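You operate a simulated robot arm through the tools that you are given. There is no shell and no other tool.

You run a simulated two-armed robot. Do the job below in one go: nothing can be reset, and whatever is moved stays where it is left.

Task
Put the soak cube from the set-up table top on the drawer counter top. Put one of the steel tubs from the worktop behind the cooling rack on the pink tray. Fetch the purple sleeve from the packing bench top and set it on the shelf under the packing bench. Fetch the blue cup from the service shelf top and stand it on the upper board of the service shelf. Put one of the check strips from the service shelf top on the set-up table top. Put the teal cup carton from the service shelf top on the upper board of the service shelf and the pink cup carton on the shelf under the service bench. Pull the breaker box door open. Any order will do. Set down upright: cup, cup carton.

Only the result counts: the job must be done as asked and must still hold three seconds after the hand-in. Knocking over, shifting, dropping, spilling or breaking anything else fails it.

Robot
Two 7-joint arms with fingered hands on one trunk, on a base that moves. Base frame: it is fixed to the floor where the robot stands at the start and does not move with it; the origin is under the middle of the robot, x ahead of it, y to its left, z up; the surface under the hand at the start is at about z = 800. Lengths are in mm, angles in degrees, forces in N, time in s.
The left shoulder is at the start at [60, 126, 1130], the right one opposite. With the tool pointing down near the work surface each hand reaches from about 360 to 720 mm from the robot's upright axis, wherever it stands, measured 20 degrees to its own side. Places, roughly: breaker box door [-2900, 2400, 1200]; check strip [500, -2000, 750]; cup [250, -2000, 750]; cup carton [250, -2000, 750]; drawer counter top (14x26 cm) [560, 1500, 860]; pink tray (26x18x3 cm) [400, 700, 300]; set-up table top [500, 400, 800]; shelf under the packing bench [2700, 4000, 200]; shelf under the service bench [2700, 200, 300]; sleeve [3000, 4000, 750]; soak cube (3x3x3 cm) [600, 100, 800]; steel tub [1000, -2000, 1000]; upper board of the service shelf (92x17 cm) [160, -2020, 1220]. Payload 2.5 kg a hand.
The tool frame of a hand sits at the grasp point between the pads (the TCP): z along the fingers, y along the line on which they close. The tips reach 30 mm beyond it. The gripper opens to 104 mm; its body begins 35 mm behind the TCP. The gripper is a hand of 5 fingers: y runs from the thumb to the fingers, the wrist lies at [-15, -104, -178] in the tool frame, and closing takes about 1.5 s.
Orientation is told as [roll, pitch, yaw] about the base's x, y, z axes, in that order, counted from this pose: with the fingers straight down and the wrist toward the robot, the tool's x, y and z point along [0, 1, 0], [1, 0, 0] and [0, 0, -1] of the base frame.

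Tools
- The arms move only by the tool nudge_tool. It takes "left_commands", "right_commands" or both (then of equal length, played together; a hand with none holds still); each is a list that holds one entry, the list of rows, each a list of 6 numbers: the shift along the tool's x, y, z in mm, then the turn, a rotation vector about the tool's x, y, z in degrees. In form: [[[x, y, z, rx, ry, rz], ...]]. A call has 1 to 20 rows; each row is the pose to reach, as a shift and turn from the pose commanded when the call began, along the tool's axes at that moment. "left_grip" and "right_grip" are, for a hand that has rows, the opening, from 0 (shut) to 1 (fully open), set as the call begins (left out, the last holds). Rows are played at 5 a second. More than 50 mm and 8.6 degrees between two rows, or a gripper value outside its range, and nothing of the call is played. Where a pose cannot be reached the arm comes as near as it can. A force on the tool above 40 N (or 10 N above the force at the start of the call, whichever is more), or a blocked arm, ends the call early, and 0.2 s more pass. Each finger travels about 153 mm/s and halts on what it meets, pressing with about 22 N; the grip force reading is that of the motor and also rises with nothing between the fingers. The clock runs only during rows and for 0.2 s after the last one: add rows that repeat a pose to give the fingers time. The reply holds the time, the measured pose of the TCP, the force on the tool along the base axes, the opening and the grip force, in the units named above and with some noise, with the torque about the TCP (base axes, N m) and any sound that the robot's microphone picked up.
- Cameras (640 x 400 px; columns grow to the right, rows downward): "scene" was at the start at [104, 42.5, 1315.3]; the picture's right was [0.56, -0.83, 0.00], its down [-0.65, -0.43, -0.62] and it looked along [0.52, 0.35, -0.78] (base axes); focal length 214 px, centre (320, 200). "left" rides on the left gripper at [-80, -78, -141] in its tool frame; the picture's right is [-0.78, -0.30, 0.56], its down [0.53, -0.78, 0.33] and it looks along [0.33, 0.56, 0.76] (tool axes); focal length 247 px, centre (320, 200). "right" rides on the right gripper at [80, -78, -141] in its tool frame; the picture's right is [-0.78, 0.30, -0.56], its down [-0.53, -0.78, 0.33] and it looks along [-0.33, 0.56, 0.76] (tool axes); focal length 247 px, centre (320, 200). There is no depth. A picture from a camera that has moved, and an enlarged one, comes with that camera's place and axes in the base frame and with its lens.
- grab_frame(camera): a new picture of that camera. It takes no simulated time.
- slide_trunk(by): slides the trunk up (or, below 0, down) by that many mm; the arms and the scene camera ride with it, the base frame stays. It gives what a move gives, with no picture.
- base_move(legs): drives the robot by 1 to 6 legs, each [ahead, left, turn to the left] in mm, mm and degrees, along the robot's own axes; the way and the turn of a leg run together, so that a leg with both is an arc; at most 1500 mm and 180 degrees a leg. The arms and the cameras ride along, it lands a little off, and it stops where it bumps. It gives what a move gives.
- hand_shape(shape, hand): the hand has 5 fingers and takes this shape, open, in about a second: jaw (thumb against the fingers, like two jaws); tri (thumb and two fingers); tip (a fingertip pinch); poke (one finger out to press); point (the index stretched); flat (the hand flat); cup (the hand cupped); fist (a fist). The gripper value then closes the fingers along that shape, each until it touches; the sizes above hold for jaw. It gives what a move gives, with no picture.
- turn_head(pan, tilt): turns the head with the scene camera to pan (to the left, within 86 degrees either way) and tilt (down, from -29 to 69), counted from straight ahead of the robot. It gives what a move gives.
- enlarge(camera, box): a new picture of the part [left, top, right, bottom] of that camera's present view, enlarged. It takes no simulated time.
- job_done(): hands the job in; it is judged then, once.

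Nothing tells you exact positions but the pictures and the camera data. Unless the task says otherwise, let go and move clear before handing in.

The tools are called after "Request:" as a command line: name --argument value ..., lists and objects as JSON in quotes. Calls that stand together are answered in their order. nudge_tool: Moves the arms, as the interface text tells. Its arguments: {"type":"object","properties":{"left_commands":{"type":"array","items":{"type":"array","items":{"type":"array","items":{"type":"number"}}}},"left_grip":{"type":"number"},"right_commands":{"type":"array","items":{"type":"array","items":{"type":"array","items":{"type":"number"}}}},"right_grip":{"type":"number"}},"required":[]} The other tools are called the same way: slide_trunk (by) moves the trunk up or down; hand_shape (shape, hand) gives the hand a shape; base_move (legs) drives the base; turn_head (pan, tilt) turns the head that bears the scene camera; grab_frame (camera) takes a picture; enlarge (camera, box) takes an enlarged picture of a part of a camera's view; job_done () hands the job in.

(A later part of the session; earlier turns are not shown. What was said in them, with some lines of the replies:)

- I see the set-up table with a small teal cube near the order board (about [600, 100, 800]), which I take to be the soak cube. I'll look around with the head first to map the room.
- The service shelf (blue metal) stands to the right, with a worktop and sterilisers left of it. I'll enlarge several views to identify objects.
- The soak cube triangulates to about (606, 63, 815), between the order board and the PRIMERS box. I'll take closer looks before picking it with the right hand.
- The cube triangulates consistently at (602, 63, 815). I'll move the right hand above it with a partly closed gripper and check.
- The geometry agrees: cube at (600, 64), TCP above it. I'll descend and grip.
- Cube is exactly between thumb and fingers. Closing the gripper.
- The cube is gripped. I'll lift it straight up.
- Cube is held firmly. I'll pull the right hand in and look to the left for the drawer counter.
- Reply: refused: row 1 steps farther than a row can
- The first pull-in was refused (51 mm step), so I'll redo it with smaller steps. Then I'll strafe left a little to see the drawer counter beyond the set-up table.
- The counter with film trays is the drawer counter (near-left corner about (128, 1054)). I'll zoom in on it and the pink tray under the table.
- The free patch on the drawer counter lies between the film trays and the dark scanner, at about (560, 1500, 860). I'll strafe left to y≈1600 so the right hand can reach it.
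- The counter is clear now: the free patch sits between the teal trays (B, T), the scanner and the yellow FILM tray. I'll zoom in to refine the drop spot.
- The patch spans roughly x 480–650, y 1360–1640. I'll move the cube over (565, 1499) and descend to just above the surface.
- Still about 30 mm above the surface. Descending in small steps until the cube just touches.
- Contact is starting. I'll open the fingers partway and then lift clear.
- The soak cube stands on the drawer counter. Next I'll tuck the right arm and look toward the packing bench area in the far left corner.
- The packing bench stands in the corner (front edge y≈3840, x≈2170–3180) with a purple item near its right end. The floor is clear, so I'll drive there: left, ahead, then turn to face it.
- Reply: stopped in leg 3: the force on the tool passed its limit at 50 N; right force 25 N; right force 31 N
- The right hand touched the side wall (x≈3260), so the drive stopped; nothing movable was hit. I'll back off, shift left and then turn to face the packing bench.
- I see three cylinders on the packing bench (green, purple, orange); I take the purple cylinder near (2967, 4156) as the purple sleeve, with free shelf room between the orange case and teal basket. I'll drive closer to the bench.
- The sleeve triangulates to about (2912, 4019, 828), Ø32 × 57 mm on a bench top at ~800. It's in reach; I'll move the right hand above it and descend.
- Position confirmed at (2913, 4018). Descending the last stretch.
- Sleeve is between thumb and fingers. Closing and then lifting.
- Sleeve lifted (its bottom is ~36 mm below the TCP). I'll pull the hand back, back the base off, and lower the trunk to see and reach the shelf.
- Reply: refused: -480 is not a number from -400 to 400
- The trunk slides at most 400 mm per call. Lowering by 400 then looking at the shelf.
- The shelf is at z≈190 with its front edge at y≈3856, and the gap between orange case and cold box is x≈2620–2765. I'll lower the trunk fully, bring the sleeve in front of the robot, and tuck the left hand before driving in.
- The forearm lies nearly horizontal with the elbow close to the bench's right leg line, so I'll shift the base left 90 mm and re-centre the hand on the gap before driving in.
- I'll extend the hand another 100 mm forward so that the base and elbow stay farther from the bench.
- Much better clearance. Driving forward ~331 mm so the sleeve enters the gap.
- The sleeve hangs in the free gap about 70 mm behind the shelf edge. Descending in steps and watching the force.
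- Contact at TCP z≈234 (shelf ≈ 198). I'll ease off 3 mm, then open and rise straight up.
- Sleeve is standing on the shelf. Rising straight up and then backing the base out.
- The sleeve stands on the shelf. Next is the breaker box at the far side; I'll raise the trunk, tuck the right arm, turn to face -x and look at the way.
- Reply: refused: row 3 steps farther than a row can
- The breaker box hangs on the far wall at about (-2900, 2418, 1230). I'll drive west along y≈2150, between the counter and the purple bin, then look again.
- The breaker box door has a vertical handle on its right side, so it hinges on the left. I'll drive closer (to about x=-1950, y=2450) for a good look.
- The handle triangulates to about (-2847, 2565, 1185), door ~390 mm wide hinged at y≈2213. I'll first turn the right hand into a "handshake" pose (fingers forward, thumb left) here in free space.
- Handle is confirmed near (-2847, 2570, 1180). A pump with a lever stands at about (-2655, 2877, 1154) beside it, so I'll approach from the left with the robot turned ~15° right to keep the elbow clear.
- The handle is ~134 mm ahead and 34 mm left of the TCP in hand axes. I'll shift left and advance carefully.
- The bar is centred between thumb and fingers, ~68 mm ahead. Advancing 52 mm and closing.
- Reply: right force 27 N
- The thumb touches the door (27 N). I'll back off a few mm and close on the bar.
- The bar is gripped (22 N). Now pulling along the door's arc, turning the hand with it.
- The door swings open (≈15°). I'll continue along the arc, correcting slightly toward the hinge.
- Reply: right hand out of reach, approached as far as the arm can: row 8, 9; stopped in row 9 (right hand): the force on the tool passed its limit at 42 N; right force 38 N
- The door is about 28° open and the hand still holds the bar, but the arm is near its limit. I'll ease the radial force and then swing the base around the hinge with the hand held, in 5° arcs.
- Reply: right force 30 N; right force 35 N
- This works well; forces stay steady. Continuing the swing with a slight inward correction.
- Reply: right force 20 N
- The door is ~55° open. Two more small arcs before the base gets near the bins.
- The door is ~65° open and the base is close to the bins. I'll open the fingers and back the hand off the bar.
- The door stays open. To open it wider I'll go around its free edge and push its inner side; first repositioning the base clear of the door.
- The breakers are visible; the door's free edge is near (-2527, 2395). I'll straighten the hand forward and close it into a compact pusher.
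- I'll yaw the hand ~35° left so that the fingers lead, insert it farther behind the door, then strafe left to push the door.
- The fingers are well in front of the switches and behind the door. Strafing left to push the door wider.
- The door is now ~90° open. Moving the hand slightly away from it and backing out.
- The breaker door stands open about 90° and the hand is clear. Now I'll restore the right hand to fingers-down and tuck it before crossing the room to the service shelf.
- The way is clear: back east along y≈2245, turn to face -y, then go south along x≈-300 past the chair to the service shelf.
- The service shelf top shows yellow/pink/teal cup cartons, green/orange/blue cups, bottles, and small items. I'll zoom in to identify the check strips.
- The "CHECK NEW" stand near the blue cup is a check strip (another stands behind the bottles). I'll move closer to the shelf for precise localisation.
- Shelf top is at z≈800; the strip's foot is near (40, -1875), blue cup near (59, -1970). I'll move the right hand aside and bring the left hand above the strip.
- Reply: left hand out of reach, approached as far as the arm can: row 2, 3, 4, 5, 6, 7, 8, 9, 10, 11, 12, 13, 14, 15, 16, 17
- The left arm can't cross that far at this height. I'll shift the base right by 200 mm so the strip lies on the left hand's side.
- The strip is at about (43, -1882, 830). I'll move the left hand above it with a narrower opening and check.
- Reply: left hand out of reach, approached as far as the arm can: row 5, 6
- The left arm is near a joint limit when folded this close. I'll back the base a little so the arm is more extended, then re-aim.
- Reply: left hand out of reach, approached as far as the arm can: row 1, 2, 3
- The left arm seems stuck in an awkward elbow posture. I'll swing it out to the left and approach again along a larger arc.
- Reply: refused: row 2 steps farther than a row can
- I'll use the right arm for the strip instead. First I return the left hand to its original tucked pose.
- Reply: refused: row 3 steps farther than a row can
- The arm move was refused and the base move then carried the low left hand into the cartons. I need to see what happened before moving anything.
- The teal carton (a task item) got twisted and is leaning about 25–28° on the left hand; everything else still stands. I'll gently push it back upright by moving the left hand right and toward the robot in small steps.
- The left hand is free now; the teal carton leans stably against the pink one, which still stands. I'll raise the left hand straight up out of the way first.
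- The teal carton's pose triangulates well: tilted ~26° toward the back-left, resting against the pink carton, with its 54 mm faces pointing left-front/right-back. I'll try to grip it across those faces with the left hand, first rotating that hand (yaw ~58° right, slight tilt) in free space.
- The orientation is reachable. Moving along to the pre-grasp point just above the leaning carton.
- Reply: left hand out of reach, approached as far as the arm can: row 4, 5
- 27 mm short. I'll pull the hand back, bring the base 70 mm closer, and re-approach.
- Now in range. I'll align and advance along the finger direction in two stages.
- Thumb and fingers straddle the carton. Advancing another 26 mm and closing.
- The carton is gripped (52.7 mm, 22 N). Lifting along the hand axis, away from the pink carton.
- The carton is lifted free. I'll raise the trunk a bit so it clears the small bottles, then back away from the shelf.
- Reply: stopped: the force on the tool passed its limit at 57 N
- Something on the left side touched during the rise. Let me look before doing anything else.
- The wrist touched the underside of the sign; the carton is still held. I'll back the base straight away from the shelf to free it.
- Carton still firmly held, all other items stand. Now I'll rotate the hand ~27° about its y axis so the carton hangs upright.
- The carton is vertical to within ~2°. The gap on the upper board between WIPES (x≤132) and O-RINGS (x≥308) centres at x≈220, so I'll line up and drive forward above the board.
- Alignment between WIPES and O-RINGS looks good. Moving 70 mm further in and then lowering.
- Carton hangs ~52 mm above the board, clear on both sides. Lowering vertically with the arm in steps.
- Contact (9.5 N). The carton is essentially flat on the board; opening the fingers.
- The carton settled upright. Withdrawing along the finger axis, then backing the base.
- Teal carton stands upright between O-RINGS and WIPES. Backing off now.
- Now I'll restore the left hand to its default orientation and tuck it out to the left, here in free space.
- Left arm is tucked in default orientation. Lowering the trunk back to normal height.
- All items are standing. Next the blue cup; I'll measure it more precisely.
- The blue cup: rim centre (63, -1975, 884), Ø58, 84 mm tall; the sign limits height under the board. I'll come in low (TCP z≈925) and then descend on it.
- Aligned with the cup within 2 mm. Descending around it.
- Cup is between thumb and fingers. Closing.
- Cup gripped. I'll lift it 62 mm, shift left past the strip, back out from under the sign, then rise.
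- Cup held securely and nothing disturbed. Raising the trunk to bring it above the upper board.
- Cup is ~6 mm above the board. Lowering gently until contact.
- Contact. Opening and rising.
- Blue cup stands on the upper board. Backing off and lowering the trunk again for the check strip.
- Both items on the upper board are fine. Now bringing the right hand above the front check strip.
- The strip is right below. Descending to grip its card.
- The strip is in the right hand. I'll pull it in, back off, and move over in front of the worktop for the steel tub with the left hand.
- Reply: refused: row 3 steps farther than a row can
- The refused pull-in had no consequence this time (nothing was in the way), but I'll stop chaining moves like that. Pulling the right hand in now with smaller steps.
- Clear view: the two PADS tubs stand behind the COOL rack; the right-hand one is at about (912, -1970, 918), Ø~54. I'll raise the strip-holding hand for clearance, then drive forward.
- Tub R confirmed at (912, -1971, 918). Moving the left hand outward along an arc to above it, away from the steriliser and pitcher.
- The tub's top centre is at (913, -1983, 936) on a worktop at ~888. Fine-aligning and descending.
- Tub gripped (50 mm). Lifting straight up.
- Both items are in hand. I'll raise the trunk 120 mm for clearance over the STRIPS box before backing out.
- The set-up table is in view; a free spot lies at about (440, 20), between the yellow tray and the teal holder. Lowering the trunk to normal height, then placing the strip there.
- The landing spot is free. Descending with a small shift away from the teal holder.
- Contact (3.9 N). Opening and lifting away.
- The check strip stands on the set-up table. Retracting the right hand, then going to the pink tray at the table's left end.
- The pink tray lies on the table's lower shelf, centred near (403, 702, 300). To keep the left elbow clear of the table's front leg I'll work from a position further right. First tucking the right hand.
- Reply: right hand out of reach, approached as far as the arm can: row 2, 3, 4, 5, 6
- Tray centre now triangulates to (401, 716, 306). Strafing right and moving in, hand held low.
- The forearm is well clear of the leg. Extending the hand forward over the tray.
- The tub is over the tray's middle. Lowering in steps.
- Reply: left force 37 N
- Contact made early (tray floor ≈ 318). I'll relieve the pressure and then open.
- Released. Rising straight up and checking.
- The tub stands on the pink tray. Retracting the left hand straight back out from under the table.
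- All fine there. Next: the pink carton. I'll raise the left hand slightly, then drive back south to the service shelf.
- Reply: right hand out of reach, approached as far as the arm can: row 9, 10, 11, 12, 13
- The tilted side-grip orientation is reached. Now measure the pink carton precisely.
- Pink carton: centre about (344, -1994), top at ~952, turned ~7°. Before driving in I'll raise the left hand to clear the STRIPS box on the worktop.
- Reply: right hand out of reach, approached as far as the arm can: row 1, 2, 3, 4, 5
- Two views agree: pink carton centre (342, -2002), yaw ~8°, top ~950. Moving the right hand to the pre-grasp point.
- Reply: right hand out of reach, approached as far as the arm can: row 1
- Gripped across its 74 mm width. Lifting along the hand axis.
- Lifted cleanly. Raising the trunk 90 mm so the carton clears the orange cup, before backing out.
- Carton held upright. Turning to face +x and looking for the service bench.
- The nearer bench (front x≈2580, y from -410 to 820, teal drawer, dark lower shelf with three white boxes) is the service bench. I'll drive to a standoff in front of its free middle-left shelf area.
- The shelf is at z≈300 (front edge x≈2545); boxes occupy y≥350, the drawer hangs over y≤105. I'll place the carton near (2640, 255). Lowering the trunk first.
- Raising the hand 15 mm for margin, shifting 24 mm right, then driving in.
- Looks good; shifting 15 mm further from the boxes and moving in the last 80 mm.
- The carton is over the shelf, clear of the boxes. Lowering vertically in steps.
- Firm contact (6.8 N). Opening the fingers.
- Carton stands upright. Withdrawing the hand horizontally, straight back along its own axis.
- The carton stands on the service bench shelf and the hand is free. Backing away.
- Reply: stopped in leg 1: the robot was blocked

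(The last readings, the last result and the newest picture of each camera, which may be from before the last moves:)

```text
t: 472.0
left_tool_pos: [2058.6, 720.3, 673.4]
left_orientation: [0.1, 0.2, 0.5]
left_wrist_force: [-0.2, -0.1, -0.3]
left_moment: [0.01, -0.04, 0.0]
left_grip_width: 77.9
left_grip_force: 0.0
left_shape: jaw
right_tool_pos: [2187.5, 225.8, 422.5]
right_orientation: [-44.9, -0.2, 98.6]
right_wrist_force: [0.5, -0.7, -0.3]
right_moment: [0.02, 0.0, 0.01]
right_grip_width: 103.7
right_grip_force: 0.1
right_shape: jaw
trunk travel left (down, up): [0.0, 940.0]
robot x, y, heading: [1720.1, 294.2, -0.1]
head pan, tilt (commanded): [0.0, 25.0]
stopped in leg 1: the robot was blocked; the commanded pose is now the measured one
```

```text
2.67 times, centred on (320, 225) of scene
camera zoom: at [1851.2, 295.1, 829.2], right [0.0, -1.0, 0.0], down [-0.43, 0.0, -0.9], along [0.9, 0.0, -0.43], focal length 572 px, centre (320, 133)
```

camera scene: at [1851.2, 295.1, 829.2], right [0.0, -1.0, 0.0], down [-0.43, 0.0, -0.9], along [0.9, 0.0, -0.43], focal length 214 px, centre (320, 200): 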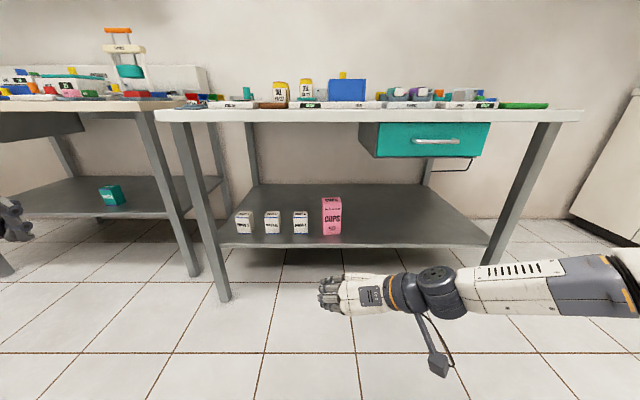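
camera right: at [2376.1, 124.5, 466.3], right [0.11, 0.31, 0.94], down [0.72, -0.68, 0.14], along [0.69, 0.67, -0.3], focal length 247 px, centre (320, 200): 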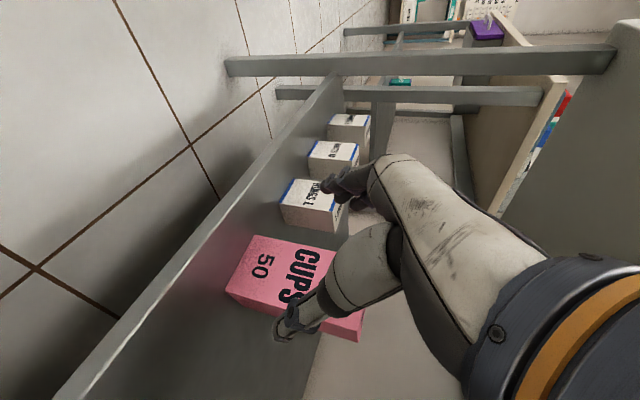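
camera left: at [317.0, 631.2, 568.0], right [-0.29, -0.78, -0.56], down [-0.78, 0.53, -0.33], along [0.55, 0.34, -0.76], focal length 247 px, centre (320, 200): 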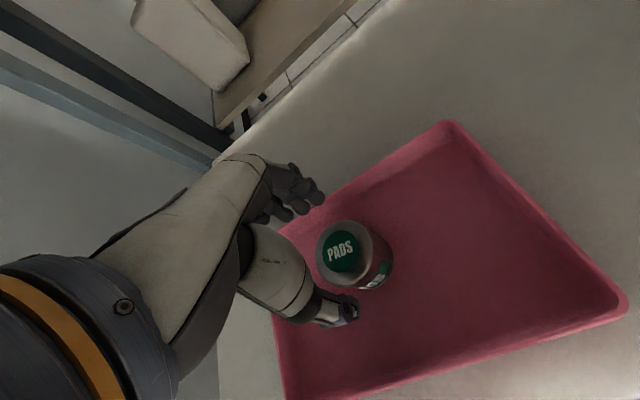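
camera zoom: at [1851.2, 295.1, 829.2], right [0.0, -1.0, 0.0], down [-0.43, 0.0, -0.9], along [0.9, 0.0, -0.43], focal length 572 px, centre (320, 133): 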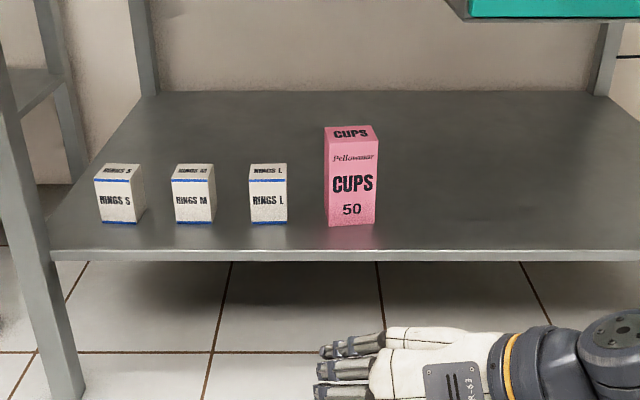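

The carton is upright beside the RINGS boxes. The base touched the wood counter behind me and stopped; I'll move forward a little, raise the trunk, and look back to check that nothing shifted.

Request:
base_move --legs '[[120, 0, 0]]'

Request:
slide_trunk --by 400

Request:
slide_trunk --by 125

Request:
turn_head --pan 86 --tilt 35

Request:
grab_frame --camera "scene"

Request:
turn_head --pan -86 --tilt 35

Request:
grab_frame --camera "scene"

```text
t: 473.2
left_tool_pos: [2169.8, 720.8, 676.3]
left_orientation: [0.1, -0.2, 0.5]
left_wrist_force: [-0.8, -0.6, 0.3]
left_moment: [-0.01, 0.0, 0.0]
left_grip_width: 78.0
left_grip_force: 0.1
left_shape: jaw
right_tool_pos: [2300.9, 226.0, 424.7]
right_orientation: [-45.2, -0.2, 98.5]
right_wrist_force: [-0.5, 0.1, 0.0]
right_moment: [0.04, -0.03, 0.02]
right_grip_width: 104.0
right_grip_force: 0.1
right_shape: jaw
trunk travel left (down, up): [0.0, 940.0]
robot x, y, heading: [1830.2, 298.2, -0.1]
head pan, tilt (commanded): [0.0, 25.0]
```

```text
t: 477.0
left_tool_pos: [2170.6, 718.8, 1076.1]
left_orientation: [0.2, -0.3, 0.4]
left_wrist_force: [-1.1, -0.5, 0.1]
left_moment: [0.01, -0.01, 0.01]
left_grip_width: 77.7
left_grip_force: 0.2
left_shape: jaw
right_tool_pos: [2302.0, 225.5, 824.5]
right_orientation: [-45.2, -0.2, 98.6]
right_wrist_force: [-0.2, 0.8, 0.3]
right_moment: [-0.01, 0.0, 0.0]
right_grip_width: 103.8
right_grip_force: 0.2
right_shape: jaw
trunk travel left (down, up): [-400.0, 540.0]
robot x, y, heading: [1825.6, 296.6, -0.1]
head pan, tilt (commanded): [0.0, 25.0]
```

```text
t: 478.6
left_tool_pos: [2169.7, 720.8, 1201.7]
left_orientation: [0.0, -0.2, 0.4]
left_wrist_force: [-1.1, 0.0, -0.1]
left_moment: [0.0, -0.01, 0.01]
left_grip_width: 77.8
left_grip_force: 0.2
left_shape: jaw
right_tool_pos: [2302.1, 225.7, 949.9]
right_orientation: [-45.2, -0.2, 98.4]
right_wrist_force: [-0.5, 0.1, -0.2]
right_moment: [-0.01, 0.02, 0.01]
right_grip_width: 104.2
right_grip_force: 0.1
right_shape: jaw
trunk travel left (down, up): [-525.0, 415.0]
robot x, y, heading: [1827.3, 292.2, -0.1]
head pan, tilt (commanded): [0.0, 25.0]
```

```text
t: 480.2
left_tool_pos: [2170.1, 720.5, 1201.0]
left_orientation: [0.1, -0.1, 0.3]
left_wrist_force: [0.0, -0.8, 0.4]
left_moment: [0.03, 0.01, -0.02]
left_grip_width: 77.9
left_grip_force: 0.0
left_shape: jaw
right_tool_pos: [2300.9, 226.0, 951.5]
right_orientation: [-45.2, -0.2, 98.4]
right_wrist_force: [1.1, 0.4, 0.2]
right_moment: [0.02, 0.0, -0.02]
right_grip_width: 104.0
right_grip_force: 0.1
right_shape: jaw
trunk travel left (down, up): [-525.0, 415.0]
robot x, y, heading: [1829.0, 296.2, 0.0]
head pan, tilt (commanded): [85.9, 35.0]
```

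```text
taken
camera scene: at [1876.5, 382.8, 1339.2], right [1.0, -0.07, 0.0], down [-0.04, -0.57, -0.82], along [0.06, 0.82, -0.57], focal length 214 px, centre (320, 200)
```

scene: 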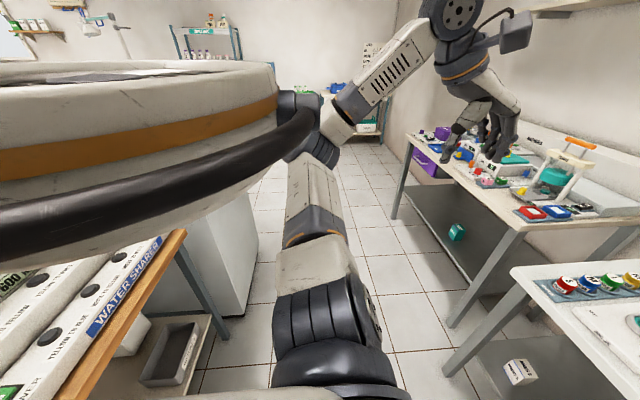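

```text
t: 482.8
left_tool_pos: [2170.5, 718.7, 1200.7]
left_orientation: [0.1, -0.3, 0.4]
left_wrist_force: [0.6, 0.8, -0.1]
left_moment: [0.0, 0.0, 0.0]
left_grip_width: 77.7
left_grip_force: 0.1
left_shape: jaw
right_tool_pos: [2302.4, 225.6, 949.7]
right_orientation: [-45.2, -0.2, 98.5]
right_wrist_force: [0.6, -0.3, -0.3]
right_moment: [0.02, -0.01, 0.04]
right_grip_width: 104.1
right_grip_force: 0.0
right_shape: jaw
trunk travel left (down, up): [-525.0, 415.0]
robot x, y, heading: [1829.8, 292.1, 0.0]
head pan, tilt (commanded): [-85.9, 35.0]
```

```text
taken
camera scene: at [1876.2, 207.1, 1339.2], right [-1.0, -0.07, 0.0], down [-0.04, 0.57, -0.82], along [0.06, -0.82, -0.57], focal length 214 px, centre (320, 200)
```

scene: 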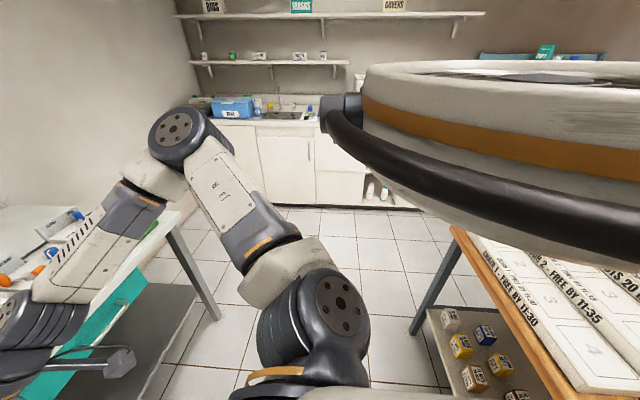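

Request:
enlarge --camera "scene" --box '[400, 220, 640, 400]'

Request:
turn_head --pan 86 --tilt 45

Request:
grab_frame --camera "scene"

```text
2.22 times, centred on (520, 310) of scene
camera zoom: at [1876.2, 207.1, 1339.2], right [-1.0, -0.07, 0.0], down [-0.04, 0.57, -0.82], along [0.06, -0.82, -0.57], focal length 477 px, centre (-124, -44)
```

zoom: 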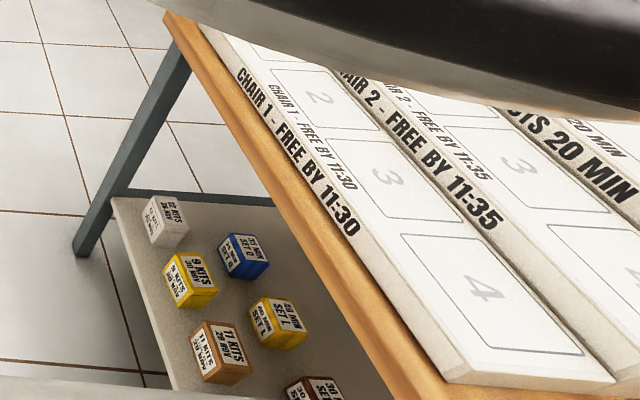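

```text
t: 485.4
left_tool_pos: [2170.9, 719.1, 1201.1]
left_orientation: [0.1, -0.2, 0.5]
left_wrist_force: [0.5, -0.4, 0.3]
left_moment: [-0.02, 0.0, 0.02]
left_grip_width: 77.6
left_grip_force: 0.1
left_shape: jaw
right_tool_pos: [2301.7, 225.9, 949.8]
right_orientation: [-45.2, -0.2, 98.5]
right_wrist_force: [-0.3, -0.8, 0.0]
right_moment: [0.0, 0.02, 0.0]
right_grip_width: 103.9
right_grip_force: 0.0
right_shape: jaw
trunk travel left (down, up): [-525.0, 415.0]
robot x, y, heading: [1828.9, 293.8, -0.0]
head pan, tilt (commanded): [85.9, 45.0]
```

```text
taken
camera scene: at [1876.0, 376.1, 1324.3], right [1.0, -0.07, 0.0], down [-0.05, -0.71, -0.71], along [0.05, 0.71, -0.71], focal length 214 px, centre (320, 200)
```

scene: 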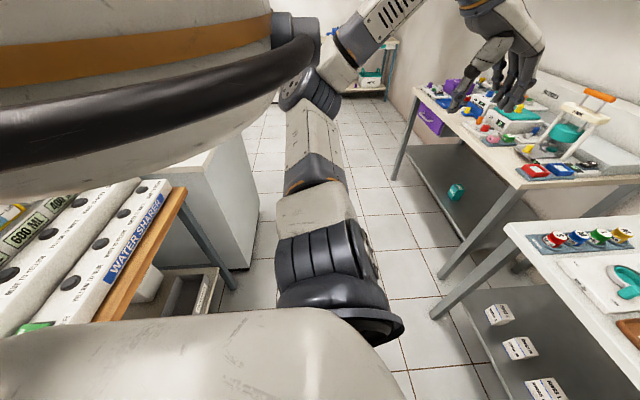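

All objects behind me are in place, and every item is set: cube on the drawer counter, tub on the pink tray, sleeve on the packing shelf, blue cup and teal carton upright on the upper board, strip on the set-up table, pink carton upright on the service bench shelf, and the breaker door open. Both hands are empty and clear, so I hand in the job.

Request:
job_done

```text
The job is handed in.
```

I handed the job in with every item done as asked; no verdict came back, so I don't know how it was judged.

| Item | Where it is now |
|---|---|
| Soak cube | On the drawer counter top |
| Steel tub | On the pink tray under the set-up table |
| Purple sleeve | Standing on the shelf under the packing bench |
| Blue cup | Upright on the upper board of the service shelf |
| Teal cup carton | Upright on the upper board, between O-RINGS and WIPES |
| Pink cup carton | Upright on the shelf under the service bench |
| Check strip | Standing on the set-up table top |
| Breaker box door | Open to about 90 degrees |

Some things could count against it:

- **Teal carton:** my left hand dragged it over on the service shelf, so it tipped against the pink carton, which turned a few degrees. I set the teal carton upright on the board. I compared one check strip's position before and after and it had not moved; everything else still stood.
- **Sign on the service shelf:** the left wrist pressed against it from below (57 N) before I freed it. The items on the board stayed put.
- **Walls and furniture:** the right hand touched the side wall near the packing bench. The base backed into the wood counter near the end. Afterwards the items on the near side of the counter still looked in line.
- **Which sleeve:** I took "purple sleeve" to mean the purple cylinder among three coloured ones, not the purple-topped block beside them.

I did not go back for a last look at the door, cube, sleeve or tub. Each was in place when I left it, and nothing I did afterwards was near them. Both hands were empty and clear at hand-in.
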